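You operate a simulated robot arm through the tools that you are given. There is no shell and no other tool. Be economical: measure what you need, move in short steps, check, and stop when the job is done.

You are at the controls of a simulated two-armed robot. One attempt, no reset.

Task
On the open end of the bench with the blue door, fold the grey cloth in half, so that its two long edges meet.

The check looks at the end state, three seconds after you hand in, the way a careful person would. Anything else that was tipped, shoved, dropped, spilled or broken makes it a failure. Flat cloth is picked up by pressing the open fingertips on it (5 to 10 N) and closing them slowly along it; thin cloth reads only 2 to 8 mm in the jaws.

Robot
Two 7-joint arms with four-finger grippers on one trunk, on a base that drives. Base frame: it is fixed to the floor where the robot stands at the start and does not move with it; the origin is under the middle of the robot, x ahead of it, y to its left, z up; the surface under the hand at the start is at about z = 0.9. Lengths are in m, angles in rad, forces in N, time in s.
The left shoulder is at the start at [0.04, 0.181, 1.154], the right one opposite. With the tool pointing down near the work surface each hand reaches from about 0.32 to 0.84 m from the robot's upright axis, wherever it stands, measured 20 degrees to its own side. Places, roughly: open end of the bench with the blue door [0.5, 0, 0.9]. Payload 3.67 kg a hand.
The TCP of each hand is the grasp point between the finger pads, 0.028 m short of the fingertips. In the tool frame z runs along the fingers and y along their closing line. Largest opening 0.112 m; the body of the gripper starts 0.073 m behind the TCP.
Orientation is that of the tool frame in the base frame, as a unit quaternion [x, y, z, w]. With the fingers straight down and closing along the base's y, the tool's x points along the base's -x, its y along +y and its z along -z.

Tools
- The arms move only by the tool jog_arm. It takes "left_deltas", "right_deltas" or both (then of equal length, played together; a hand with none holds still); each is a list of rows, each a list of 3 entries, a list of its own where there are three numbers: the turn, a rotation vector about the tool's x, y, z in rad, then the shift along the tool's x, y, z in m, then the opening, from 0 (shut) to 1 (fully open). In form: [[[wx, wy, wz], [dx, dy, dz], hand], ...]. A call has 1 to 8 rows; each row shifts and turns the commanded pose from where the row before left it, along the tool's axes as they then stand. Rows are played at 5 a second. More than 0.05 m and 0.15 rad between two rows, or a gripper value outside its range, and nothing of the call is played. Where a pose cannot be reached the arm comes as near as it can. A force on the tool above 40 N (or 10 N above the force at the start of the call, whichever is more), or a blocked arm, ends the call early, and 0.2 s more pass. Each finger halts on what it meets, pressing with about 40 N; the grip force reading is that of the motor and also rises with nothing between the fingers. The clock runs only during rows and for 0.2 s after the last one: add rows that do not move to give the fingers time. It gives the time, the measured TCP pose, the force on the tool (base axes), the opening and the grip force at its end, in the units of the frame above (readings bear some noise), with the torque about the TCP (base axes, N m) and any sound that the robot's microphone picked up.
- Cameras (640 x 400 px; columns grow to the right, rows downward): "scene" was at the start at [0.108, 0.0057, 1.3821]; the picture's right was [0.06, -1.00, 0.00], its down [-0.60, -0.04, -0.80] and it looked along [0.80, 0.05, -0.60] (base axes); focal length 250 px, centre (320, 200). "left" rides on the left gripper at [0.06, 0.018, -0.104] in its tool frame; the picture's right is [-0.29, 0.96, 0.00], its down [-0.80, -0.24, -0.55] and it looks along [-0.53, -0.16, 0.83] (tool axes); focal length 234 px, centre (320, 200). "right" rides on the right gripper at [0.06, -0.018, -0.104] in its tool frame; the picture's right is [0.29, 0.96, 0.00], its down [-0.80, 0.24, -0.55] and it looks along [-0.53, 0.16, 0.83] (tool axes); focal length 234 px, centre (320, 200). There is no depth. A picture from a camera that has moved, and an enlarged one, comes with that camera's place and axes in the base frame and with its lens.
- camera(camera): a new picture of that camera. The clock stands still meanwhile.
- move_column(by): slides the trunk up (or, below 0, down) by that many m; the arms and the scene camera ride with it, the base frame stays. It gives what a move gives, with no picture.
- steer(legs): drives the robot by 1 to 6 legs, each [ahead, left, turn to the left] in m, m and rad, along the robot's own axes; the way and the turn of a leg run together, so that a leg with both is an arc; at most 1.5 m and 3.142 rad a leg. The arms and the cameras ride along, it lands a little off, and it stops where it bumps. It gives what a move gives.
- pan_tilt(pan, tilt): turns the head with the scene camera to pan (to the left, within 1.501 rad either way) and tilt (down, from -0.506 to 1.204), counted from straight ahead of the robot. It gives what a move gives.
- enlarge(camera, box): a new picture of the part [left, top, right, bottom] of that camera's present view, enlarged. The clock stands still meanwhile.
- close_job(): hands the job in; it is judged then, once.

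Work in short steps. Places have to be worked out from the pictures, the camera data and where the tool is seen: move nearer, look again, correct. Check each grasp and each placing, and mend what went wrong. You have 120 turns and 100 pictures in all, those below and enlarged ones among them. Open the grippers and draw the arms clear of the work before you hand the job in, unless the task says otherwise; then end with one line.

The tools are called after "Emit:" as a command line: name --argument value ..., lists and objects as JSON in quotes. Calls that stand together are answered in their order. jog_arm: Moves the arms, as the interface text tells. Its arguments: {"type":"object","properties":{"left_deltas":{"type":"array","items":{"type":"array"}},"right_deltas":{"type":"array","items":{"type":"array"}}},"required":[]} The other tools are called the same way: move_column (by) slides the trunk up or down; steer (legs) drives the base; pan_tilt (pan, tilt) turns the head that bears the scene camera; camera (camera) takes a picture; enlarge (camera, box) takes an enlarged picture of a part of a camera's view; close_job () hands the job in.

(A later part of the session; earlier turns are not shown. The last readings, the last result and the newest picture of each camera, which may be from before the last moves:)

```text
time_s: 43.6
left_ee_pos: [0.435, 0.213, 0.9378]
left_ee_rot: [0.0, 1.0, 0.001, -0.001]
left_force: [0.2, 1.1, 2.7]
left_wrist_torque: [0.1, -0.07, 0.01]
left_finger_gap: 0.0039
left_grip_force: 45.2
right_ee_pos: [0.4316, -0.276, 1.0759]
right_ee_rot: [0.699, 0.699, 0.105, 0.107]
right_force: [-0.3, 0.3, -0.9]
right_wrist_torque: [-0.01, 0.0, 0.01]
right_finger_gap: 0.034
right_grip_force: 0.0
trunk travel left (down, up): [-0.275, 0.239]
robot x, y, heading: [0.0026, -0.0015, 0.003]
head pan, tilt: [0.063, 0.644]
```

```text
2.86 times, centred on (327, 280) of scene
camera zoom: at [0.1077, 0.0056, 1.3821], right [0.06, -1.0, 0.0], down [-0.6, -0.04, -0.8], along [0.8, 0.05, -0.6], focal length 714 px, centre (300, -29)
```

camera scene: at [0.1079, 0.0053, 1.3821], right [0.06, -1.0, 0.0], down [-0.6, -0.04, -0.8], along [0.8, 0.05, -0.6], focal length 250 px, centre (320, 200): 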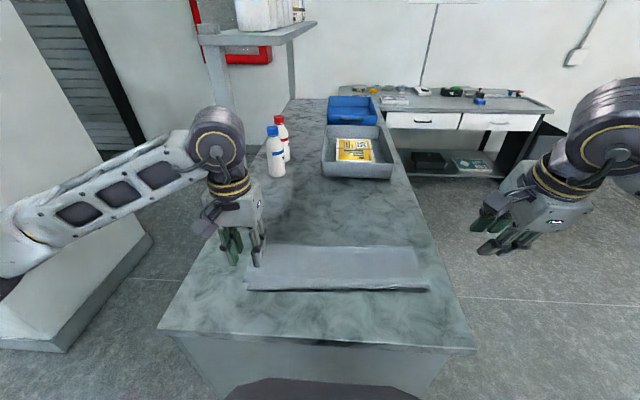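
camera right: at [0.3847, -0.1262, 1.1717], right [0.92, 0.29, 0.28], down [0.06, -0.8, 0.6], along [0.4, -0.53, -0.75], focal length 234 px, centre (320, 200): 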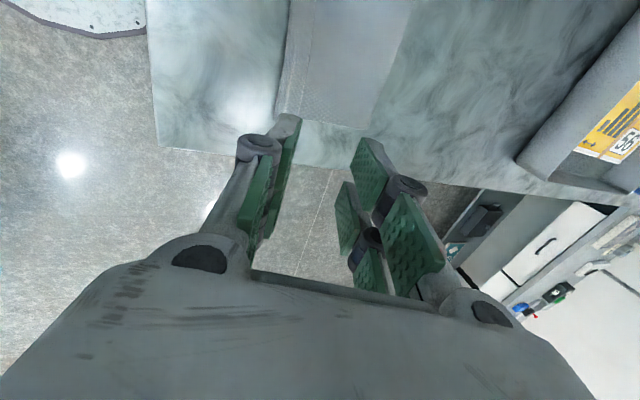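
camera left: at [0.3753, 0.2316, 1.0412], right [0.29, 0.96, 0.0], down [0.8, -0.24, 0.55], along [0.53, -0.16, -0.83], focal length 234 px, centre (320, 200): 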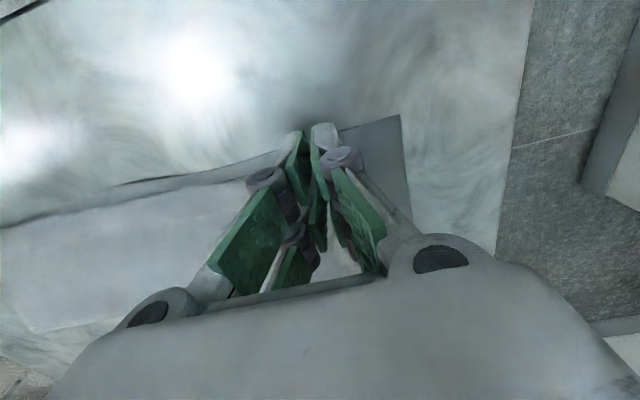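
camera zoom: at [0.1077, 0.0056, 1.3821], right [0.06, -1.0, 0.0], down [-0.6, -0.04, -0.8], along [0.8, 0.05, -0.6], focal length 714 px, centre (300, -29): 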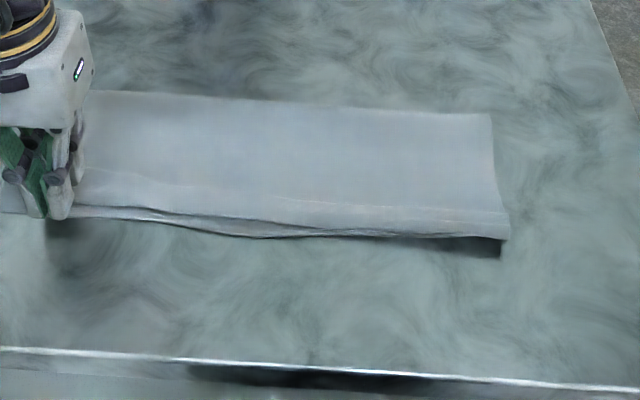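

In x the edges now lie close together all along; the layers moved sideways together, leaving only a small sideways offset. I release and lift straight up.

Emit:
jog_arm --left_deltas '[[[0, 0, 0], [0, 0, 0.002], 0.03], [[0, 0, 0], [0, 0, 0], 0.08], [[0, 0, 0], [0, 0, 0], 0.14], [[0, 0, 0], [0, 0, 0], 0.2], [[0, 0, 0], [0, 0, -0.01], 0.25], [[0, 0, 0], [0, 0, -0.03], 0.25], [[0, 0, 0], [0, 0, -0.04], 0.25], [[0, 0, 0], [0, 0.04, -0.02], 0.25]]'

Emit:
jog_arm --left_deltas '[[[0, 0, 0], [0, 0.04, -0.02], 0.3], [[0, 0, 0], [0, 0.04, -0.01], 0.3], [[0, 0, 0], [0, 0, 0], 0.3]]'

Emit:
enlarge --camera "scene" --box '[205, 220, 325, 295]'

Emit:
enlarge --camera "scene" --box '[305, 225, 425, 300]'

```text
time_s: 45.4
left_ee_pos: [0.4317, 0.2544, 1.0345]
left_ee_rot: [0.0, 1.0, 0.0, -0.001]
left_force: [-0.9, 0.4, 0.7]
left_wrist_torque: [-0.04, -0.01, 0.02]
left_finger_gap: 0.0279
left_grip_force: 0.0
right_ee_pos: [0.4306, -0.2737, 1.0782]
right_ee_rot: [0.7, 0.698, 0.106, 0.107]
right_force: [-0.1, 0.7, 0.3]
right_wrist_torque: [-0.03, -0.04, -0.01]
right_finger_gap: 0.0335
right_grip_force: 0.3
trunk travel left (down, up): [-0.275, 0.239]
robot x, y, heading: [0.0021, -0.001, -0.003]
head pan, tilt: [0.063, 0.644]
```

```text
time_s: 46.2
left_ee_pos: [0.4363, 0.3317, 1.0656]
left_ee_rot: [0.001, 1.0, 0.001, 0.0]
left_force: [0.3, -0.9, 0.1]
left_wrist_torque: [0.0, 0.0, 0.02]
left_finger_gap: 0.0334
left_grip_force: 0.0
right_ee_pos: [0.4331, -0.278, 1.0769]
right_ee_rot: [0.699, 0.699, 0.106, 0.105]
right_force: [0.4, 0.4, 0.6]
right_wrist_torque: [0.0, 0.01, -0.02]
right_finger_gap: 0.0338
right_grip_force: 0.0
trunk travel left (down, up): [-0.275, 0.239]
robot x, y, heading: [0.0047, -0.0017, -0.003]
head pan, tilt: [0.063, 0.644]
```

```text
5.33 times, centred on (265, 258) of scene
camera zoom: at [0.1087, 0.0045, 1.382], right [0.06, -1.0, 0.0], down [-0.6, -0.04, -0.8], along [0.8, 0.05, -0.6], focal length 1332 px, centre (613, -107)
```

zoom: 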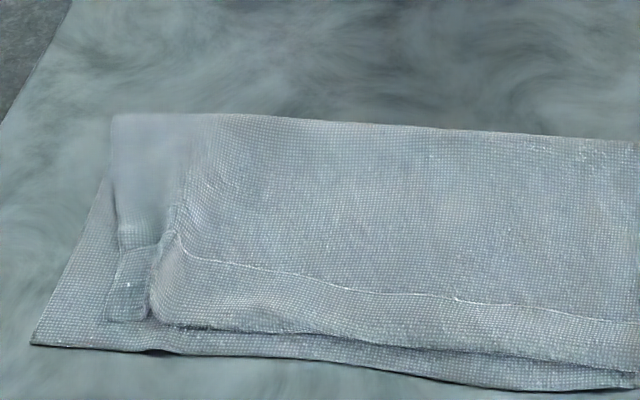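

```text
5.33 times, centred on (365, 262) of scene
camera zoom: at [0.1087, 0.0045, 1.382], right [0.06, -1.0, 0.0], down [-0.6, -0.04, -0.8], along [0.8, 0.05, -0.6], focal length 1332 px, centre (80, -133)
```

zoom: 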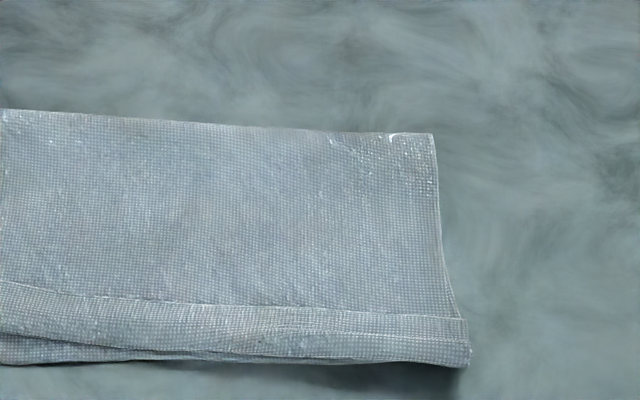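

At the left end the top layer is now short by about 1 cm in x and 3 cm in y, mostly taken up by a wrinkle at y = 0.21. I will pin the middle of the cloth with the right hand and draw the top-left corner outward with the left, so first I bring the right hand level and over the middle, fingers shut.

Emit:
jog_arm --right_deltas '[[[0.15, 0, 0], [0, 0, 0], 0], [[0.151, 0, 0], [0, 0, 0], 0], [[0, 0, 0], [0.045, 0.011, 0], 0], [[0, 0, 0], [0.045, 0.011, 0], 0], [[0, 0, 0], [0.045, 0.011, 0], 0], [[0, 0, 0], [0.045, 0.011, 0], 0], [[0, 0, 0], [0.045, 0.011, 0], 0], [[0, 0, 0], [0.045, 0.011, 0], 0]]'

Emit:
jog_arm --right_deltas '[[[0, 0, 0], [0.025, 0, 0.03], 0], [[0, 0, 0], [0, 0, 0.04], 0], [[0, 0, 0], [0, 0, 0.04], 0], [[0, 0, 0], [0, 0, 0.02], 0], [[0, 0, 0], [0, 0, 0], 0]]' --left_deltas '[[[0, 0, 0], [0, -0.03, 0.01], 0.05], [[0, 0, 0], [0, -0.03, 0.03], 0], [[0, 0, 0], [0, -0.035, 0.03], 0], [[0, 0, 0], [0, -0.01, 0.03], 0], [[0, 0, 0], [0, 0, 0], 0]]'

Emit:
enlarge --camera "scene" --box '[195, 200, 419, 340]'

Emit:
camera --camera "left"

```text
time_s: 48.0
left_ee_pos: [0.4364, 0.3331, 1.0642]
left_ee_rot: [0.0, 1.0, 0.0, 0.0]
left_force: [0.6, 0.4, 0.0]
left_wrist_torque: [-0.04, 0.03, 0.02]
left_finger_gap: 0.0339
left_grip_force: 0.1
right_ee_pos: [0.5005, -0.0084, 1.078]
right_ee_rot: [0.707, 0.707, -0.001, 0.002]
right_force: [-0.1, 0.1, 0.1]
right_wrist_torque: [-0.05, 0.01, -0.01]
right_finger_gap: 0.0001
right_grip_force: 35.6
trunk travel left (down, up): [-0.275, 0.239]
robot x, y, heading: [0.0007, 0.0044, 0.004]
head pan, tilt: [0.063, 0.644]
```

```text
time_s: 49.2
left_ee_pos: [0.4335, 0.2285, 0.9641]
left_ee_rot: [0.0, 1.0, 0.001, 0.0]
left_force: [0.9, -0.4, 1.3]
left_wrist_torque: [-0.02, -0.04, 0.02]
left_finger_gap: 0.0
left_grip_force: 35.6
right_ee_pos: [0.5012, 0.0162, 0.9461]
right_ee_rot: [0.708, 0.706, 0.0, 0.0]
right_force: [0.5, -0.3, -0.2]
right_wrist_torque: [-0.01, 0.01, -0.02]
right_finger_gap: 0.0001
right_grip_force: 36.0
trunk travel left (down, up): [-0.275, 0.239]
robot x, y, heading: [-0.0011, -0.0003, -0.002]
head pan, tilt: [0.063, 0.644]
```

```text
2.86 times, centred on (307, 270) of scene
camera zoom: at [0.1078, 0.0053, 1.3821], right [0.06, -1.0, 0.0], down [-0.6, -0.04, -0.8], along [0.8, 0.05, -0.6], focal length 714 px, centre (357, 0)
```

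zoom: 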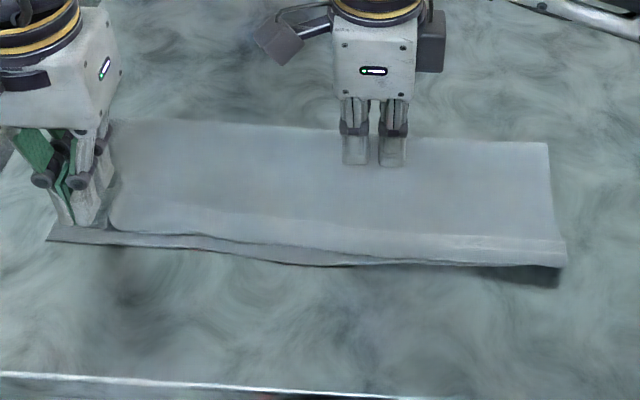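

```text
30 pictures are left
camera left: at [0.3741, 0.2464, 1.0677], right [0.29, 0.96, 0.0], down [0.8, -0.24, 0.55], along [0.53, -0.16, -0.83], focal length 234 px, centre (320, 200)
```

left: 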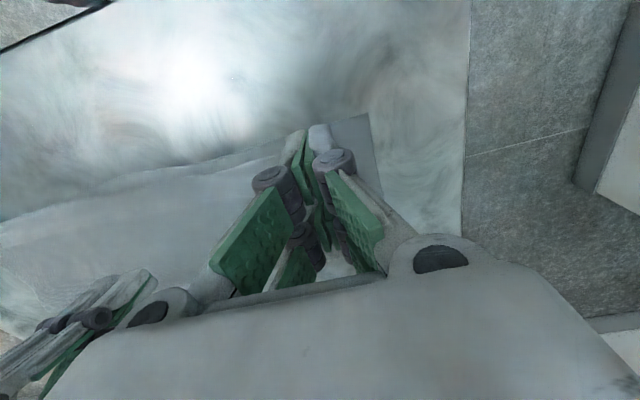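

Positions look good. I press the right hand onto the middle of the cloth and set the left over the top corner at (0.446, 0.225).

Emit:
jog_arm --right_deltas '[[[0, 0, 0], [0, 0, 0.008], 0], [[0, 0, 0], [0, 0, 0.006], 0], [[0, 0, 0], [0, 0, 0.003], 0], [[0, 0, 0], [0, 0, 0.001], 0], [[0, 0, 0], [0, 0, 0], 0]]' --left_deltas '[[[0, 0, 0], [-0.006, -0.002, 0.008], 0], [[0, 0, 0], [-0.006, -0.002, 0.008], 0], [[0, 0, 0], [0, 0, 0.006], 0], [[0, 0, 0], [0, 0, 0.006], 0], [[0, 0, 0], [0, 0, 0.003], 0]]'

```text
time_s: 50.4
left_ee_pos: [0.4443, 0.2247, 0.9344]
left_ee_rot: [0.001, 1.0, 0.0, 0.0]
left_force: [0.5, 0.3, 0.1]
left_wrist_torque: [0.0, -0.04, 0.04]
left_finger_gap: 0.0
left_grip_force: 35.7
right_ee_pos: [0.4996, 0.017, 0.9294]
right_ee_rot: [0.707, 0.707, -0.001, -0.001]
right_force: [0.2, 0.4, 0.3]
right_wrist_torque: [-0.02, 0.04, -0.02]
right_finger_gap: 0.0
right_grip_force: 35.6
trunk travel left (down, up): [-0.275, 0.239]
robot x, y, heading: [-0.0015, -0.003, -0.0]
head pan, tilt: [0.063, 0.644]
```

Neither hand touches firmly yet. I lower both a little more.

Emit:
jog_arm --right_deltas '[[[0, 0, 0], [0, 0, 0.001], 0], [[0, 0, 0], [0, 0, 0.001], 0], [[0, 0, 0], [0, 0, 0.001], 0], [[0, 0, 0], [0, 0, 0], 0]]' --left_deltas '[[[0, 0, 0], [0, 0, 0.001], 0], [[0, 0, 0], [0, 0, 0.001], 0], [[0, 0, 0], [0, 0, 0.001], 0], [[0, 0, 0], [0, 0, 0], 0]]'

```text
time_s: 51.4
left_ee_pos: [0.4458, 0.2249, 0.9294]
left_ee_rot: [0.0, 1.0, 0.0, -0.001]
left_force: [-0.5, -0.6, 2.8]
left_wrist_torque: [-0.02, 0.01, 0.01]
left_finger_gap: 0.0
left_grip_force: 35.6
right_ee_pos: [0.4984, 0.017, 0.9278]
right_ee_rot: [0.707, 0.707, -0.001, 0.0]
right_force: [0.9, 0.1, 1.0]
right_wrist_torque: [-0.03, -0.03, -0.03]
right_finger_gap: 0.0003
right_grip_force: 35.9
trunk travel left (down, up): [-0.275, 0.239]
robot x, y, heading: [0.0014, 0.0015, 0.002]
head pan, tilt: [0.063, 0.644]
```

The left touches at about 3 N and the right is only just on the cloth. I press the right in about 2 mm more to pin firmly.

Emit:
jog_arm --right_deltas '[[[0, 0, 0], [0, 0, 0.001], 0], [[0, 0, 0], [0, 0, 0.001], 0], [[0, 0, 0], [0, 0, 0], 0]]'

```text
time_s: 52.2
left_ee_pos: [0.4462, 0.2238, 0.9297]
left_ee_rot: [0.0, 1.0, 0.0, 0.0]
left_force: [0.0, -1.0, 2.2]
left_wrist_torque: [0.02, -0.03, 0.0]
left_finger_gap: 0.0
left_grip_force: 35.4
right_ee_pos: [0.4985, 0.0182, 0.9272]
right_ee_rot: [0.708, 0.706, 0.002, 0.0]
right_force: [2.8, 0.1, 17.8]
right_wrist_torque: [-0.03, -0.05, -0.02]
right_finger_gap: 0.0
right_grip_force: 35.9
trunk travel left (down, up): [-0.275, 0.239]
robot x, y, heading: [0.0014, 0.0001, 0.002]
head pan, tilt: [0.063, 0.644]
```

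The right pins with 18 N and the left rests at 2 to 3 N. I drag the left slowly outward by 2.5 cm in y and 1 cm towards the robot, with a touch more pressure.

Emit:
jog_arm --left_deltas '[[[0, 0, 0], [0, 0, 0.0005], 0], [[0, 0, 0], [0.001, 0.004, 0], 0], [[0, 0, 0], [0.002, 0.004, 0], 0], [[0, 0, 0], [0.002, 0.005, 0], 0], [[0, 0, 0], [0.002, 0.005, 0], 0], [[0, 0, 0], [0.002, 0.005, 0], 0], [[0, 0, 0], [0, 0, 0], 0]]'

Emit:
enlarge --camera "scene" --box '[195, 200, 419, 340]'

Emit:
camera --camera "left"

```text
time_s: 53.8
left_ee_pos: [0.4344, 0.2459, 0.9303]
left_ee_rot: [0.0, 1.0, 0.0, 0.0]
left_force: [-0.5, -0.3, -0.1]
left_wrist_torque: [-0.01, 0.01, -0.02]
left_finger_gap: 0.0
left_grip_force: 35.3
right_ee_pos: [0.4986, 0.0175, 0.9267]
right_ee_rot: [0.708, 0.706, 0.001, 0.001]
right_force: [5.0, 0.2, 31.8]
right_wrist_torque: [-0.01, -0.1, -0.03]
right_finger_gap: 0.0
right_grip_force: 35.2
trunk travel left (down, up): [-0.275, 0.239]
robot x, y, heading: [0.0057, 0.0023, 0.0]
head pan, tilt: [0.063, 0.644]
```

```text
2.86 times, centred on (307, 270) of scene
camera zoom: at [0.1061, 0.0056, 1.3823], right [0.06, -1.0, 0.0], down [-0.6, -0.04, -0.8], along [0.8, 0.05, -0.6], focal length 714 px, centre (357, 0)
```

zoom: 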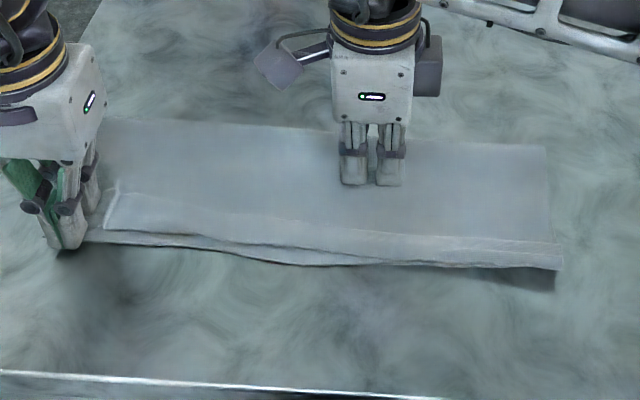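

```text
28 pictures are left
camera left: at [0.3754, 0.265, 1.0346], right [0.29, 0.96, 0.0], down [0.8, -0.24, 0.55], along [0.53, -0.16, -0.83], focal length 234 px, centre (320, 200)
```

left: 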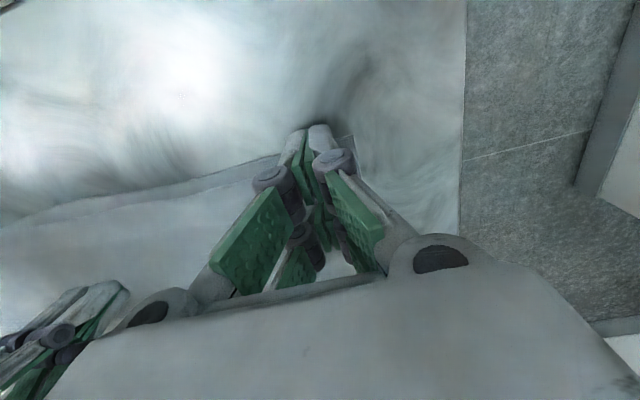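

The left hand's force fell to zero, so it mostly slipped over the cloth. I raise it and look at the corner.

Emit:
jog_arm --left_deltas '[[[0, 0, 0], [0, 0, -0.02], 0], [[0, 0, 0], [0, 0.03, -0.03], 0], [[0, 0, 0], [0, 0.04, -0.02], 0], [[0, 0, 0], [0, 0.03, 0], 0]]'

Emit:
enlarge --camera "scene" --box '[205, 220, 325, 295]'

```text
time_s: 54.8
left_ee_pos: [0.4369, 0.3492, 1.0019]
left_ee_rot: [0.0, 1.0, 0.0, 0.0]
left_force: [0.6, 0.2, -0.1]
left_wrist_torque: [-0.01, 0.01, -0.01]
left_finger_gap: 0.0
left_grip_force: 35.7
right_ee_pos: [0.4959, 0.0191, 0.926]
right_ee_rot: [0.707, 0.707, 0.001, 0.001]
right_force: [4.7, -1.1, 32.5]
right_wrist_torque: [0.03, -0.11, 0.02]
right_finger_gap: 0.0001
right_grip_force: 35.3
trunk travel left (down, up): [-0.275, 0.239]
robot x, y, heading: [-0.0033, -0.0007, 0.001]
head pan, tilt: [0.063, 0.644]
```

```text
5.33 times, centred on (265, 258) of scene
camera zoom: at [0.1057, 0.0061, 1.3823], right [0.06, -1.0, 0.0], down [-0.6, -0.04, -0.8], along [0.8, 0.05, -0.6], focal length 1332 px, centre (613, -107)
```

zoom: 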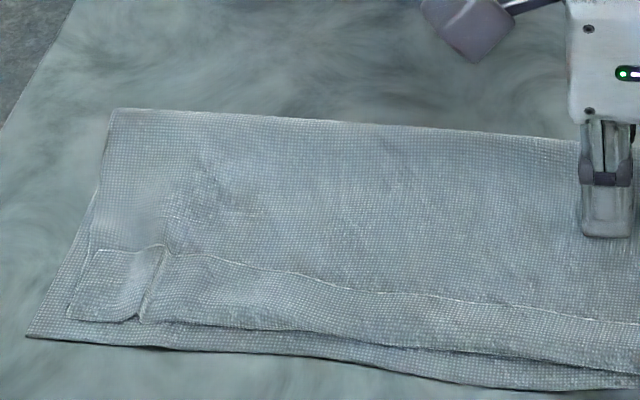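

Much better: the wrinkle is nearly gone and the top corner is now about 1.7 cm short in y and 1 cm in x. I repeat the stroke once more with a bit more pressure, easing the right hand's pressure slightly.

Emit:
jog_arm --left_deltas '[[[0, 0, 0], [0, -0.035, 0.01], 0], [[0, 0, 0], [-0.005, -0.035, 0.01], 0], [[0, 0, 0], [-0.005, -0.034, 0.015], 0], [[0, 0, 0], [0, 0, 0.02], 0], [[0, 0, 0], [0, 0, 0.014], 0], [[0, 0, 0], [0, 0, 0.002], 0], [[0, 0, 0], [0, 0, 0.001], 0], [[0, 0, 0], [0, 0, 0], 0]]' --right_deltas '[[[0, 0, 0], [0, 0, -0.0008], 0], [[0, 0, 0], [0, 0, 0], 0], [[0, 0, 0], [0, 0, 0], 0], [[0, 0, 0], [0, 0, 0], 0], [[0, 0, 0], [0, 0, 0], 0], [[0, 0, 0], [0, 0, 0], 0], [[0, 0, 0], [0, 0, 0], 0], [[0, 0, 0], [0, 0, 0], 0]]'

```text
time_s: 56.6
left_ee_pos: [0.4453, 0.244, 0.9299]
left_ee_rot: [0.001, 1.0, 0.0, 0.0]
left_force: [-0.4, 0.0, -0.1]
left_wrist_torque: [-0.01, 0.01, -0.03]
left_finger_gap: 0.0001
left_grip_force: 35.1
right_ee_pos: [0.4969, 0.0168, 0.9271]
right_ee_rot: [0.707, 0.707, 0.001, 0.0]
right_force: [1.1, 3.8, 27.0]
right_wrist_torque: [0.14, -0.03, -0.01]
right_finger_gap: 0.0
right_grip_force: 35.6
trunk travel left (down, up): [-0.275, 0.239]
robot x, y, heading: [0.0022, -0.001, -0.002]
head pan, tilt: [0.063, 0.644]
```

The left is just above contact, so I press 2 mm further, read the force, and then stroke.

Emit:
jog_arm --left_deltas '[[[0, 0, 0], [0, 0, 0.001], 0], [[0, 0, 0], [0, 0, 0.001], 0], [[0, 0, 0], [0, 0, 0], 0]]'

```text
time_s: 57.4
left_ee_pos: [0.4462, 0.2441, 0.9275]
left_ee_rot: [-0.001, 1.0, 0.0, 0.001]
left_force: [0.2, 1.7, 9.3]
left_wrist_torque: [0.07, -0.06, 0.0]
left_finger_gap: 0.0002
left_grip_force: 35.9
right_ee_pos: [0.4963, 0.0188, 0.9274]
right_ee_rot: [0.708, 0.707, 0.0, 0.0]
right_force: [1.8, 3.0, 24.7]
right_wrist_torque: [0.13, -0.06, 0.0]
right_finger_gap: 0.0
right_grip_force: 35.9
trunk travel left (down, up): [-0.275, 0.239]
robot x, y, heading: [0.0008, 0.0029, 0.004]
head pan, tilt: [0.063, 0.644]
```

The left presses with 9 N. I stroke 1.2 cm towards the robot and 1.5 cm outward, then lift and look.

Emit:
jog_arm --left_deltas '[[[0, 0, 0], [0.003, 0.004, -0.0004], 0], [[0, 0, 0], [0.003, 0.004, 0], 0], [[0, 0, 0], [0.003, 0.004, 0], 0], [[0, 0, 0], [0.003, 0.003, 0], 0], [[0, 0, 0], [0, 0, -0.02], 0], [[0, 0, 0], [0, 0.03, -0.03], 0], [[0, 0, 0], [0, 0.04, -0.02], 0], [[0, 0, 0], [0, 0.03, 0], 0]]'

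Emit:
enlarge --camera "scene" --box '[205, 220, 325, 295]'

Emit:
enlarge --camera "scene" --box '[305, 225, 425, 300]'

```text
time_s: 59.2
left_ee_pos: [0.4339, 0.3603, 0.9963]
left_ee_rot: [0.0, 1.0, 0.0, 0.0]
left_force: [-0.1, 0.4, -0.9]
left_wrist_torque: [-0.01, -0.01, -0.02]
left_finger_gap: 0.0003
left_grip_force: 36.0
right_ee_pos: [0.496, 0.0171, 0.9274]
right_ee_rot: [0.708, 0.707, 0.0, 0.0]
right_force: [0.0, 2.7, 27.0]
right_wrist_torque: [0.14, 0.01, 0.0]
right_finger_gap: 0.0
right_grip_force: 35.9
trunk travel left (down, up): [-0.275, 0.239]
robot x, y, heading: [-0.0014, -0.0019, -0.001]
head pan, tilt: [0.063, 0.644]
```

```text
5.33 times, centred on (265, 258) of scene
camera zoom: at [0.1056, 0.0066, 1.3823], right [0.06, -1.0, 0.0], down [-0.6, -0.04, -0.8], along [0.8, 0.05, -0.6], focal length 1332 px, centre (613, -107)
```

zoom: 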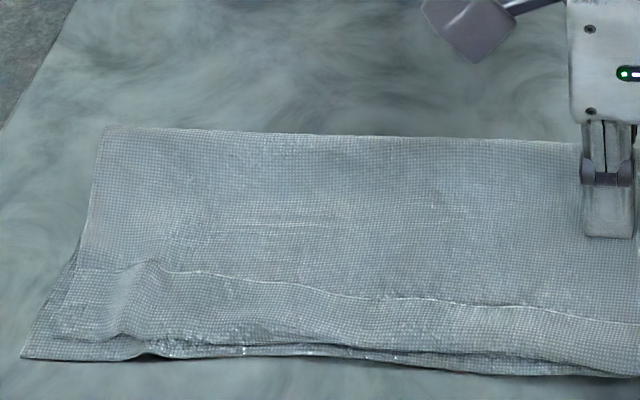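

```text
5.33 times, centred on (365, 262) of scene
camera zoom: at [0.1056, 0.0066, 1.3823], right [0.06, -1.0, 0.0], down [-0.6, -0.04, -0.8], along [0.8, 0.05, -0.6], focal length 1332 px, centre (80, -133)
```

zoom: 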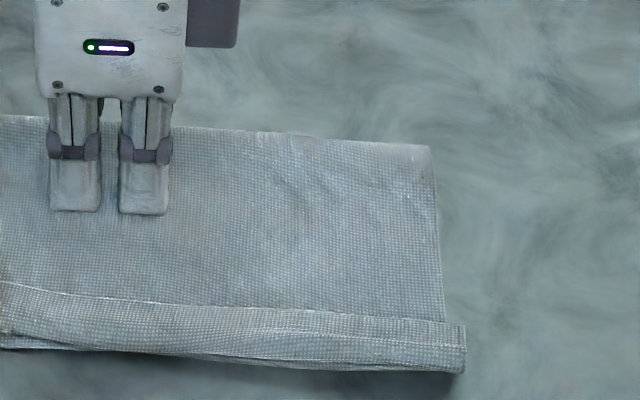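

The edges now meet all along to within about a centimetre, at both ends. I lift the right hand straight up, open both grippers and move both arms clear.

Emit:
jog_arm --right_deltas '[[[0, 0, 0], [0, 0, -0.01], 0], [[0, 0, 0], [0, 0, -0.03], 0], [[0, 0, 0], [0, 0, -0.045], 0], [[0, 0, 0], [0, 0, -0.045], 0], [[0, 0, 0], [-0.045, 0, -0.01], 0.3], [[0, 0, 0], [-0.045, 0, 0], 0.6], [[0, 0, 0], [-0.045, 0, 0], 1], [[0, 0, 0], [-0.045, 0, 0], 1]]' --left_deltas '[[[0, 0, 0], [0, 0, -0.03], 0], [[0, 0, 0], [0, 0, -0.03], 0], [[0, 0, 0], [0, 0, -0.03], 0], [[0, 0, 0], [0, 0, -0.02], 0], [[0, 0, 0], [0, 0, 0], 0.3], [[0, 0, 0], [0, 0, 0], 0.6], [[0, 0, 0], [0, 0, 0], 1], [[0, 0, 0], [0, 0, 0], 1]]'

Emit:
jog_arm --right_deltas '[[[0, 0, 0], [-0.045, 0, 0], 1], [[0, 0, 0], [-0.045, 0, 0], 1], [[0, 0, 0], [-0.045, 0, 0], 1], [[0, 0, 0], [0, 0, 0], 1]]'

Emit:
camera --camera "scene"

Emit:
enlarge --camera "scene" --box '[205, 210, 429, 350]'

```text
time_s: 61.0
left_ee_pos: [0.433, 0.3563, 1.109]
left_ee_rot: [-0.001, 1.0, 0.001, 0.0]
left_force: [-1.0, -0.4, -0.3]
left_wrist_torque: [-0.01, 0.02, 0.02]
left_finger_gap: 0.1111
left_grip_force: 0.1
right_ee_pos: [0.4973, -0.1652, 1.0672]
right_ee_rot: [0.707, 0.707, 0.0, 0.0]
right_force: [0.3, 0.2, -0.8]
right_wrist_torque: [0.03, -0.01, -0.02]
right_finger_gap: 0.111
right_grip_force: 0.0
trunk travel left (down, up): [-0.275, 0.239]
robot x, y, heading: [-0.0, -0.0008, 0.004]
head pan, tilt: [0.063, 0.644]
```

```text
time_s: 62.0
left_ee_pos: [0.4337, 0.3591, 1.1073]
left_ee_rot: [0.0, 1.0, -0.001, -0.001]
left_force: [-0.2, 0.0, 0.3]
left_wrist_torque: [-0.01, 0.04, -0.01]
left_finger_gap: 0.1121
left_grip_force: 0.0
right_ee_pos: [0.4982, -0.2987, 1.0639]
right_ee_rot: [0.707, 0.707, -0.002, 0.0]
right_force: [-0.5, 0.1, 0.4]
right_wrist_torque: [-0.02, -0.01, 0.04]
right_finger_gap: 0.112
right_grip_force: 0.1
trunk travel left (down, up): [-0.275, 0.239]
robot x, y, heading: [-0.0005, -0.0009, -0.002]
head pan, tilt: [0.063, 0.644]
```

```text
24 pictures are left
camera scene: at [0.1082, 0.0062, 1.382], right [0.06, -1.0, 0.0], down [-0.6, -0.04, -0.8], along [0.8, 0.05, -0.6], focal length 250 px, centre (320, 200)
```

scene: 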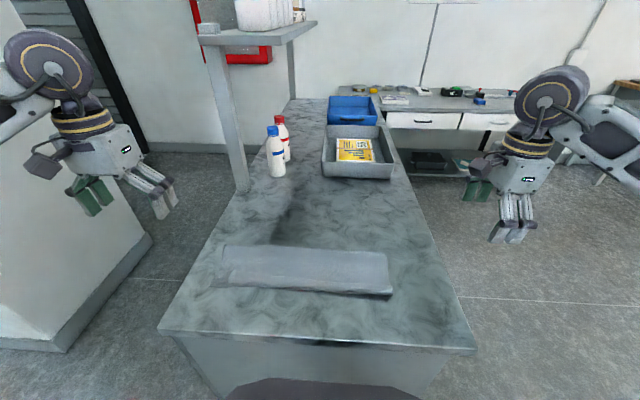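

```text
2.86 times, centred on (317, 280) of scene
camera zoom: at [0.1082, 0.0062, 1.382], right [0.06, -1.0, 0.0], down [-0.6, -0.04, -0.8], along [0.8, 0.05, -0.6], focal length 714 px, centre (329, -29)
```

zoom: 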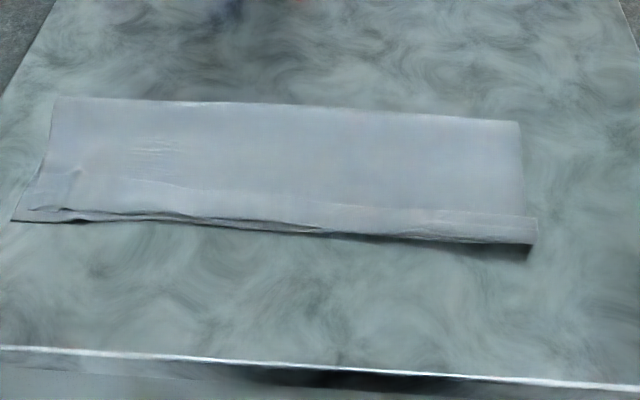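

The fold looks good and nothing else moved. I check the right end once from above with the right wrist camera.

Emit:
jog_arm --right_deltas '[[[0, 0, 0], [0.045, -0.015, 0], 0.5], [[0, 0, 0], [0.045, -0.015, 0], 0.5], [[0, 0, 0], [0.045, -0.015, 0], 0.5], [[0, 0, 0], [0.03, -0.015, 0], 0.5], [[0, 0, 0], [0, 0, 0], 0.5]]'

Emit:
enlarge --camera "right" --box '[160, 0, 460, 187]'

```text
time_s: 63.2
left_ee_pos: [0.4332, 0.3587, 1.1073]
left_ee_rot: [0.0, 1.0, 0.0, -0.001]
left_force: [-0.1, 0.0, 0.0]
left_wrist_torque: [0.03, -0.01, 0.0]
left_finger_gap: 0.1121
left_grip_force: 0.0
right_ee_pos: [0.4387, -0.1322, 1.0648]
right_ee_rot: [0.708, 0.706, -0.001, -0.001]
right_force: [-0.5, 0.2, 0.4]
right_wrist_torque: [-0.02, 0.01, 0.02]
right_finger_gap: 0.056
right_grip_force: 0.0
trunk travel left (down, up): [-0.275, 0.239]
robot x, y, heading: [0.0053, -0.0001, -0.001]
head pan, tilt: [0.063, 0.644]
```

```text
2.13 times, centred on (310, 94) of right
camera zoom: at [0.4211, -0.0715, 1.1693], right [0.96, 0.29, 0.0], down [0.24, -0.8, 0.55], along [0.16, -0.53, -0.83], focal length 500 px, centre (341, 427)
```

zoom: 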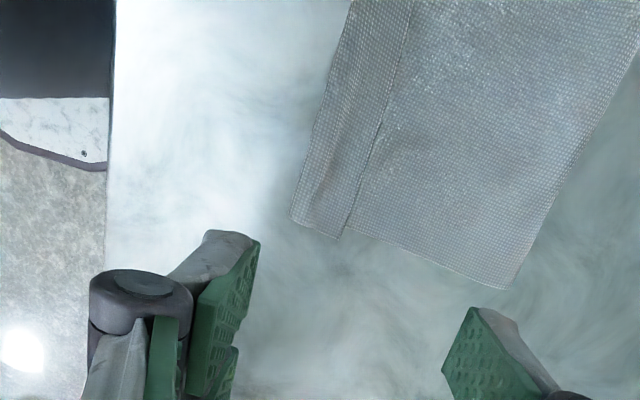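

The depths don't add up: the fold is only about 12.5 cm deep for a 28 cm cloth, and the strip's inner line looks like a real edge. I suspect the hem is turned back on top of itself, so I zoom in on it.

Emit:
enlarge --camera "right" --box '[270, 50, 350, 125]'

Emit:
enlarge --camera "scene" --box '[350, 260, 406, 300]'

Emit:
enlarge --camera "scene" --box '[205, 255, 261, 295]'

```text
5.33 times, centred on (310, 88) of right
camera zoom: at [0.4211, -0.0715, 1.1693], right [0.96, 0.29, 0.0], down [0.24, -0.8, 0.55], along [0.16, -0.53, -0.83], focal length 1249 px, centre (373, 800)
```

zoom: 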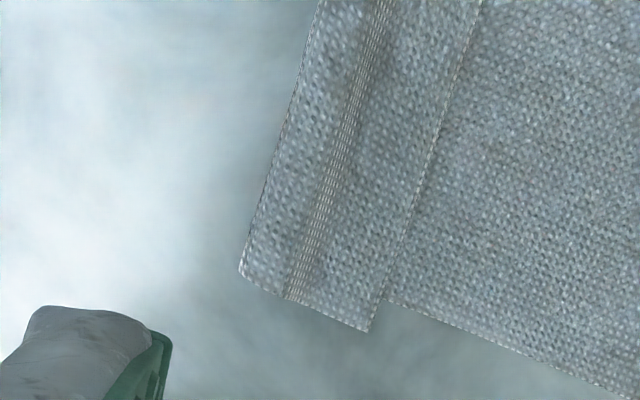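

```text
10.00 times, centred on (378, 280) of scene
camera zoom: at [0.108, 0.005, 1.3821], right [0.06, -1.0, 0.0], down [-0.6, -0.04, -0.8], along [0.8, 0.05, -0.6], focal length 2498 px, centre (-260, -600)
```

zoom: 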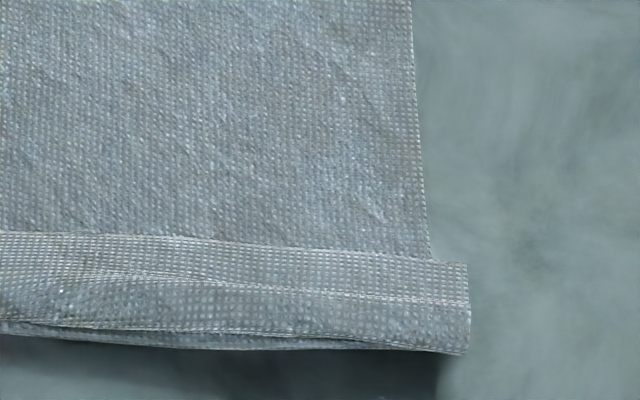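

```text
10.00 times, centred on (233, 275) of scene
camera zoom: at [0.108, 0.005, 1.3821], right [0.06, -1.0, 0.0], down [-0.6, -0.04, -0.8], along [0.8, 0.05, -0.6], focal length 2498 px, centre (1190, -550)
```

zoom: 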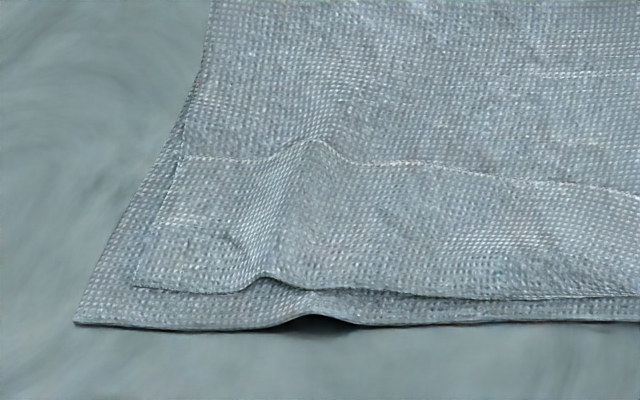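

Confirmed: a strip of about 3 cm of the hem is turned back on top, and its true edge is the white line. I will pin the body with the right hand and stroke the turned-back strip towards the robot with the left so it unrolls.

Emit:
jog_arm --right_deltas '[[[0, 0, 0], [0.04, 0.018, 0], 0.2], [[0, 0, 0], [0.04, 0.018, 0], 0], [[0, 0, 0], [0.04, 0.018, 0], 0], [[0, 0, 0], [0.042, 0.019, 0], 0], [[0, 0, 0], [0, 0, 0.04], 0], [[0, 0, 0], [0, 0, 0.04], 0], [[0, 0, 0], [0, 0, 0.04], 0], [[0, 0, 0], [0, 0, 0.012], 0]]' --left_deltas '[[[0, 0, 0], [-0.004, -0.0435, 0], 0.9], [[0, 0, 0], [-0.004, -0.0435, 0], 0.9], [[0, 0, 0], [-0.004, -0.0435, 0], 0.9], [[0, 0, 0], [-0.004, -0.0435, 0], 0.9], [[0, 0, 0], [0, 0, 0.04], 0.9], [[0, 0, 0], [0, 0, 0.04], 0.9], [[0, 0, 0], [0, 0, 0.04], 0.9], [[0, 0, 0], [0, 0, 0.04], 0.9]]'

Emit:
jog_arm --right_deltas '[[[0, 0, 0], [0, 0, 0.003], 0], [[0, 0, 0], [0, 0, 0.002], 0], [[0, 0, 0], [0, 0, 0.001], 0], [[0, 0, 0], [0, 0, 0], 0]]' --left_deltas '[[[0, 0, 0], [0, 0, 0.005], 0.9], [[0, 0, 0], [0, 0, 0.005], 0.9], [[0, 0, 0], [0, 0, 0.003], 0.9], [[0, 0, 0], [0, 0, 0], 0.9]]'

Emit:
enlarge --camera "scene" --box '[195, 200, 419, 340]'

```text
time_s: 65.0
left_ee_pos: [0.4506, 0.1829, 0.946]
left_ee_rot: [0.0, 1.0, 0.0, -0.002]
left_force: [0.6, 0.5, 0.4]
left_wrist_torque: [-0.01, 0.0, 0.0]
left_finger_gap: 0.1007
left_grip_force: 0.1
right_ee_pos: [0.5122, 0.0304, 0.9311]
right_ee_rot: [0.707, 0.707, -0.001, 0.0]
right_force: [0.1, 0.3, -0.1]
right_wrist_torque: [0.0, -0.02, 0.0]
right_finger_gap: 0.0
right_grip_force: 36.0
trunk travel left (down, up): [-0.275, 0.239]
robot x, y, heading: [-0.0022, -0.0034, -0.002]
head pan, tilt: [0.063, 0.644]
```

```text
time_s: 66.0
left_ee_pos: [0.4508, 0.1837, 0.9335]
left_ee_rot: [0.0, 1.0, 0.0, -0.001]
left_force: [-0.2, -0.3, 0.1]
left_wrist_torque: [-0.04, -0.01, -0.04]
left_finger_gap: 0.1008
left_grip_force: 0.0
right_ee_pos: [0.5118, 0.0302, 0.9272]
right_ee_rot: [0.707, 0.707, 0.0, 0.0]
right_force: [1.4, -0.9, 1.9]
right_wrist_torque: [0.03, -0.05, 0.0]
right_finger_gap: 0.0001
right_grip_force: 35.5
trunk travel left (down, up): [-0.275, 0.239]
robot x, y, heading: [0.0035, -0.0009, 0.0]
head pan, tilt: [0.063, 0.644]
```

```text
2.86 times, centred on (307, 270) of scene
camera zoom: at [0.1079, 0.0058, 1.3821], right [0.06, -1.0, 0.0], down [-0.6, -0.04, -0.8], along [0.8, 0.05, -0.6], focal length 714 px, centre (357, 0)
```

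zoom: 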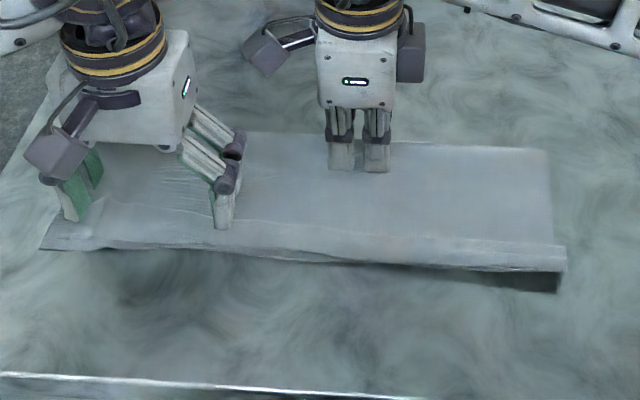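

Both hands are just at contact. I press the right about 2 mm more to pin, and the left to a few newtons.

Emit:
jog_arm --right_deltas '[[[0, 0, 0], [0, 0, 0.001], 0], [[0, 0, 0], [0, 0, 0.001], 0], [[0, 0, 0], [0, 0, 0], 0], [[0, 0, 0], [0, 0, 0], 0]]' --left_deltas '[[[0, 0, 0], [0, 0, 0.001], 0.9], [[0, 0, 0], [0, 0, 0.001], 0.9], [[0, 0, 0], [0, 0, 0.001], 0.9], [[0, 0, 0], [0, 0, 0], 0.9]]'

```text
time_s: 67.0
left_ee_pos: [0.4506, 0.1855, 0.9313]
left_ee_rot: [0.0, 1.0, 0.0, 0.0]
left_force: [-0.2, 0.2, -0.3]
left_wrist_torque: [0.01, 0.01, 0.01]
left_finger_gap: 0.1008
left_grip_force: 0.0
right_ee_pos: [0.5112, 0.0302, 0.9279]
right_ee_rot: [0.707, 0.707, 0.001, 0.0]
right_force: [3.0, 2.1, 17.4]
right_wrist_torque: [-0.04, -0.01, 0.02]
right_finger_gap: 0.0003
right_grip_force: 35.8
trunk travel left (down, up): [-0.275, 0.239]
robot x, y, heading: [0.0032, 0.0006, -0.001]
head pan, tilt: [0.063, 0.644]
```

The right pins at 17 N, while the left still needs about 1.5 mm.

Emit:
jog_arm --left_deltas '[[[0, 0, 0], [0, 0, 0.001], 0.9], [[0, 0, 0], [0, 0, 0.001], 0.9], [[0, 0, 0], [0, 0, 0], 0.9]]'

```text
time_s: 67.8
left_ee_pos: [0.4497, 0.1843, 0.9304]
left_ee_rot: [0.001, 1.0, 0.0, 0.0]
left_force: [0.5, 0.3, 0.6]
left_wrist_torque: [-0.04, -0.02, 0.01]
left_finger_gap: 0.1005
left_grip_force: 0.0
right_ee_pos: [0.5105, 0.0298, 0.9275]
right_ee_rot: [0.708, 0.706, 0.0, 0.001]
right_force: [4.1, 1.0, 24.1]
right_wrist_torque: [-0.01, -0.11, -0.02]
right_finger_gap: 0.0001
right_grip_force: 35.4
trunk travel left (down, up): [-0.275, 0.239]
robot x, y, heading: [0.0011, 0.0005, 0.002]
head pan, tilt: [0.063, 0.644]
```

Still no contact on the left, so I go down 2 mm more.

Emit:
jog_arm --left_deltas '[[[0, 0, 0], [0, 0, 0.001], 0.9], [[0, 0, 0], [0, 0, 0.001], 0.9], [[0, 0, 0], [0, 0, 0], 0.9]]'

```text
time_s: 68.6
left_ee_pos: [0.4491, 0.1847, 0.9282]
left_ee_rot: [-0.001, 1.0, -0.001, 0.0]
left_force: [0.8, -0.1, 0.0]
left_wrist_torque: [0.01, -0.01, 0.0]
left_finger_gap: 0.101
left_grip_force: 0.0
right_ee_pos: [0.5102, 0.0302, 0.9265]
right_ee_rot: [0.708, 0.706, 0.0, 0.001]
right_force: [4.9, 2.3, 28.0]
right_wrist_torque: [-0.05, -0.08, 0.02]
right_finger_gap: 0.0003
right_grip_force: 35.2
trunk travel left (down, up): [-0.275, 0.239]
robot x, y, heading: [-0.0037, 0.0026, 0.004]
head pan, tilt: [0.063, 0.644]
```

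Emit:
jog_arm --left_deltas '[[[0, 0, 0], [0, 0, 0.001], 0.9], [[0, 0, 0], [0, 0, 0.0005], 0.9], [[0, 0, 0], [0, 0, 0], 0.9]]' --right_deltas '[[[0, 0, 0], [0, 0, -0.0007], 0], [[0, 0, 0], [0, 0, 0], 0], [[0, 0, 0], [0, 0, 0], 0]]'

```text
time_s: 69.4
left_ee_pos: [0.4499, 0.1847, 0.9267]
left_ee_rot: [0.0, 1.0, 0.0, 0.0]
left_force: [0.0, 0.8, -0.6]
left_wrist_torque: [-0.01, -0.02, 0.0]
left_finger_gap: 0.1006
left_grip_force: 0.0
right_ee_pos: [0.5112, 0.0302, 0.9267]
right_ee_rot: [0.708, 0.707, 0.0, 0.0]
right_force: [4.7, 1.2, 24.5]
right_wrist_torque: [-0.04, -0.08, 0.0]
right_finger_gap: 0.0
right_grip_force: 35.4
trunk travel left (down, up): [-0.275, 0.239]
robot x, y, heading: [0.0002, -0.0008, -0.003]
head pan, tilt: [0.063, 0.644]
```

The wide-open fingertips evidently sit higher than the shut ones. I keep lowering in small steps until there is contact.

Emit:
jog_arm --left_deltas '[[[0, 0, 0], [0, 0, 0.001], 0.9], [[0, 0, 0], [0, 0, 0.001], 0.9], [[0, 0, 0], [0, 0, 0], 0.9]]'

Emit:
enlarge --camera "scene" --box '[195, 220, 307, 290]'

```text
time_s: 70.2
left_ee_pos: [0.4492, 0.1846, 0.923]
left_ee_rot: [0.001, 1.0, -0.001, 0.0]
left_force: [-0.3, -0.3, -0.1]
left_wrist_torque: [-0.01, 0.0, -0.01]
left_finger_gap: 0.1008
left_grip_force: 0.0
right_ee_pos: [0.5105, 0.029, 0.9278]
right_ee_rot: [0.707, 0.707, -0.001, 0.001]
right_force: [4.6, 0.6, 24.9]
right_wrist_torque: [-0.04, -0.12, 0.0]
right_finger_gap: 0.0
right_grip_force: 36.0
trunk travel left (down, up): [-0.275, 0.239]
robot x, y, heading: [0.0021, 0.0009, 0.0]
head pan, tilt: [0.063, 0.644]
```

```text
5.71 times, centred on (251, 255) of scene
camera zoom: at [0.1065, 0.0058, 1.3822], right [0.06, -1.0, 0.0], down [-0.6, -0.04, -0.8], along [0.8, 0.05, -0.6], focal length 1428 px, centre (714, -114)
```

zoom: 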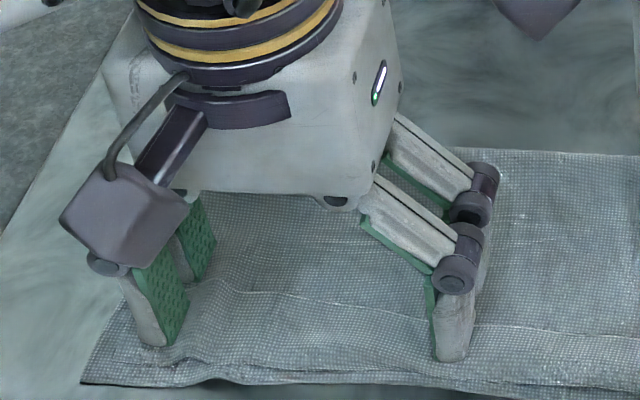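

The linkage raises the tips when wide open. I lift, set a narrower opening of about 4.5 cm and come down again.

Emit:
jog_arm --left_deltas '[[[0, 0, 0], [0, 0, -0.01], 0.9], [[0, 0, 0], [0, 0, -0.008], 0.6], [[0, 0, 0], [0, 0, 0], 0.4], [[0, 0, 0], [0, 0, 0], 0.4], [[0, 0, 0], [0, 0, 0.005], 0.4], [[0, 0, 0], [0, 0, 0.003], 0.4], [[0, 0, 0], [0, 0, 0.002], 0.4], [[0, 0, 0], [0, 0, 0], 0.4]]'

```text
time_s: 72.0
left_ee_pos: [0.4491, 0.1843, 0.9313]
left_ee_rot: [0.0, 1.0, 0.0, 0.0]
left_force: [-0.6, 0.1, -0.4]
left_wrist_torque: [-0.02, -0.01, 0.01]
left_finger_gap: 0.045
left_grip_force: 0.2
right_ee_pos: [0.511, 0.0294, 0.9268]
right_ee_rot: [0.708, 0.707, 0.0, 0.0]
right_force: [4.8, 0.8, 24.8]
right_wrist_torque: [-0.08, -0.12, -0.02]
right_finger_gap: 0.0
right_grip_force: 35.5
trunk travel left (down, up): [-0.275, 0.239]
robot x, y, heading: [0.0011, -0.001, -0.006]
head pan, tilt: [0.063, 0.644]
```

Emit:
jog_arm --left_deltas '[[[0, 0, 0], [0, 0, 0.001], 0.4], [[0, 0, 0], [0, 0, 0.001], 0.4], [[0, 0, 0], [0, 0, 0.001], 0.4], [[0, 0, 0], [0, 0, 0], 0.4]]'

```text
time_s: 73.0
left_ee_pos: [0.4486, 0.1847, 0.9299]
left_ee_rot: [0.001, 1.0, 0.0, 0.001]
left_force: [0.0, 1.4, 6.4]
left_wrist_torque: [0.04, 0.11, 0.0]
left_finger_gap: 0.0454
left_grip_force: 0.1
right_ee_pos: [0.5109, 0.0298, 0.9272]
right_ee_rot: [0.708, 0.707, 0.0, 0.001]
right_force: [3.8, -0.1, 22.7]
right_wrist_torque: [-0.05, -0.08, 0.03]
right_finger_gap: 0.0001
right_grip_force: 36.1
trunk travel left (down, up): [-0.275, 0.239]
robot x, y, heading: [0.0016, 0.0011, -0.004]
head pan, tilt: [0.063, 0.644]
```

The left now presses with 6.4 N on the turned-back strip. I stroke it 5 cm towards the robot.

Emit:
jog_arm --left_deltas '[[[0, 0, 0], [0.006, 0, 0], 0.4], [[0, 0, 0], [0.007, 0, 0], 0.4], [[0, 0, 0], [0.007, 0, 0], 0.4], [[0, 0, 0], [0.007, 0, 0], 0.4], [[0, 0, 0], [0.007, 0, 0], 0.4], [[0, 0, 0], [0.007, 0, 0], 0.4], [[0, 0, 0], [0.007, 0, 0], 0.4]]'

Emit:
enlarge --camera "scene" --box '[195, 200, 419, 340]'

```text
time_s: 74.6
left_ee_pos: [0.4018, 0.1834, 0.9297]
left_ee_rot: [0.0, 1.0, 0.0, 0.0]
left_force: [3.3, -2.0, 8.6]
left_wrist_torque: [-0.18, -0.02, 0.07]
left_finger_gap: 0.0459
left_grip_force: 1.3
right_ee_pos: [0.5108, 0.0291, 0.9273]
right_ee_rot: [0.707, 0.707, 0.0, 0.0]
right_force: [0.0, 2.3, 22.5]
right_wrist_torque: [0.03, 0.05, 0.14]
right_finger_gap: 0.0002
right_grip_force: 35.6
trunk travel left (down, up): [-0.275, 0.239]
robot x, y, heading: [-0.0009, -0.0012, 0.002]
head pan, tilt: [0.063, 0.644]
```

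```text
2.86 times, centred on (307, 270) of scene
camera zoom: at [0.106, 0.0056, 1.3823], right [0.06, -1.0, 0.0], down [-0.6, -0.04, -0.8], along [0.8, 0.05, -0.6], focal length 714 px, centre (357, 0)
```

zoom: 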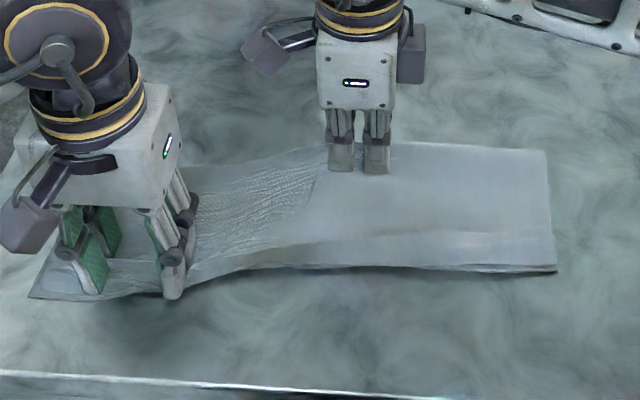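

The left part of the cloth swung along with the stroke instead of only unrolling. I lift the left hand to see the result.

Emit:
jog_arm --left_deltas '[[[0, 0, 0], [0, 0, -0.02], 0.4], [[0, 0, 0], [0, 0, -0.03], 0.4], [[0, 0, 0], [0, 0.03, -0.03], 0.4], [[0, 0, 0], [0, 0.045, 0], 0.4], [[0, 0, 0], [0, 0.045, 0], 0.4], [[0, 0, 0], [0, 0.045, 0], 0.4]]'

Emit:
enlarge --camera "scene" --box '[195, 210, 405, 340]'

```text
time_s: 76.0
left_ee_pos: [0.4007, 0.3511, 1.0093]
left_ee_rot: [0.001, 1.0, 0.0, 0.0]
left_force: [-0.7, 0.4, 0.3]
left_wrist_torque: [-0.01, -0.01, 0.01]
left_finger_gap: 0.0447
left_grip_force: 0.1
right_ee_pos: [0.5097, 0.0295, 0.9272]
right_ee_rot: [0.708, 0.707, 0.0, 0.001]
right_force: [0.6, 1.3, 22.7]
right_wrist_torque: [0.01, 0.03, 0.02]
right_finger_gap: 0.0
right_grip_force: 35.6
trunk travel left (down, up): [-0.275, 0.239]
robot x, y, heading: [0.0015, -0.0029, 0.001]
head pan, tilt: [0.063, 0.644]
```

```text
3.05 times, centred on (300, 275) of scene
camera zoom: at [0.1057, 0.0065, 1.3823], right [0.06, -1.0, 0.0], down [-0.6, -0.04, -0.8], along [0.8, 0.05, -0.6], focal length 761 px, centre (381, -29)
```

zoom: 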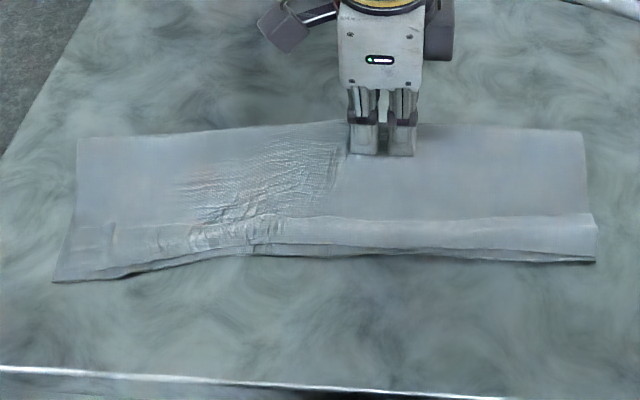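

The layers cling to each other and the table is slippery, so the strip did not unroll. I look closely at the strip's free edge to plan a push against that edge instead.

Emit:
enlarge --camera "scene" --box '[205, 240, 317, 310]'

```text
5.71 times, centred on (261, 275) of scene
camera zoom: at [0.1057, 0.0065, 1.3823], right [0.06, -1.0, 0.0], down [-0.6, -0.04, -0.8], along [0.8, 0.05, -0.6], focal length 1428 px, centre (657, -229)
```

zoom: 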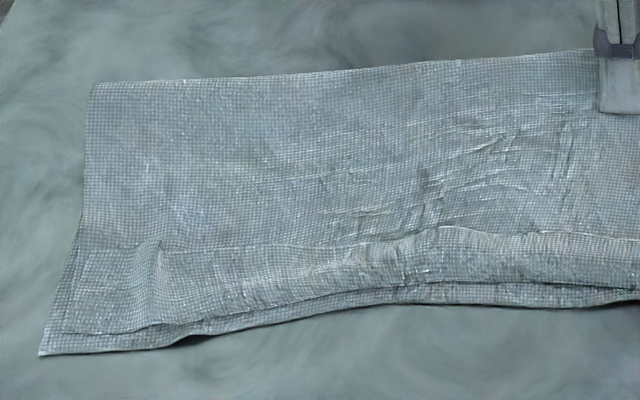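

The strip is still turned back, with its free edge at about x = 0.424 and the crease at about 0.393 near y = 0.2. New idea: pinch the body just behind the strip's free edge and lift, so the hem hangs down and the strip falls open by its own weight.

Emit:
jog_arm --left_deltas '[[[0, 0, 0], [-0.009, -0.04, 0], 0.3], [[0, 0, 0], [-0.009, -0.04, 0], 0.3], [[0, 0, 0], [-0.009, -0.04, 0], 0.3], [[0, 0, 0], [-0.009, -0.041, 0], 0.3], [[0, 0, 0], [0, 0, 0.035], 0.3], [[0, 0, 0], [0, 0, 0.035], 0.3], [[0, 0, 0], [0, 0, 0.006], 0.3], [[0, 0, 0], [0, 0, 0], 0.3]]'

Emit:
jog_arm --left_deltas '[[[0, 0, 0], [0, 0, 0.001], 0.3], [[0, 0, 0], [0, 0, 0.001], 0.3], [[0, 0, 0], [0, 0, 0.001], 0.3], [[0, 0, 0], [0, 0, 0], 0.3]]'

```text
time_s: 77.8
left_ee_pos: [0.4386, 0.1873, 0.9334]
left_ee_rot: [0.0, 1.0, 0.0, 0.0]
left_force: [0.1, 1.0, 0.5]
left_wrist_torque: [0.01, 0.03, -0.01]
left_finger_gap: 0.0336
left_grip_force: 0.0
right_ee_pos: [0.5097, 0.0297, 0.9267]
right_ee_rot: [0.707, 0.707, 0.0, 0.0]
right_force: [0.4, 0.2, 22.7]
right_wrist_torque: [-0.05, 0.01, 0.0]
right_finger_gap: 0.0
right_grip_force: 36.0
trunk travel left (down, up): [-0.275, 0.239]
robot x, y, heading: [-0.0004, 0.0013, -0.002]
head pan, tilt: [0.063, 0.644]
```

```text
time_s: 78.8
left_ee_pos: [0.4374, 0.1877, 0.9301]
left_ee_rot: [0.0, 1.0, 0.0, -0.001]
left_force: [1.0, 0.0, 2.4]
left_wrist_torque: [0.05, 0.04, -0.01]
left_finger_gap: 0.0338
left_grip_force: 0.3
right_ee_pos: [0.5096, 0.0299, 0.9262]
right_ee_rot: [0.707, 0.707, 0.0, 0.001]
right_force: [0.4, -0.3, 21.2]
right_wrist_torque: [-0.03, 0.04, -0.02]
right_finger_gap: 0.0002
right_grip_force: 35.9
trunk travel left (down, up): [-0.275, 0.239]
robot x, y, heading: [-0.0029, -0.0018, 0.002]
head pan, tilt: [0.063, 0.644]
```

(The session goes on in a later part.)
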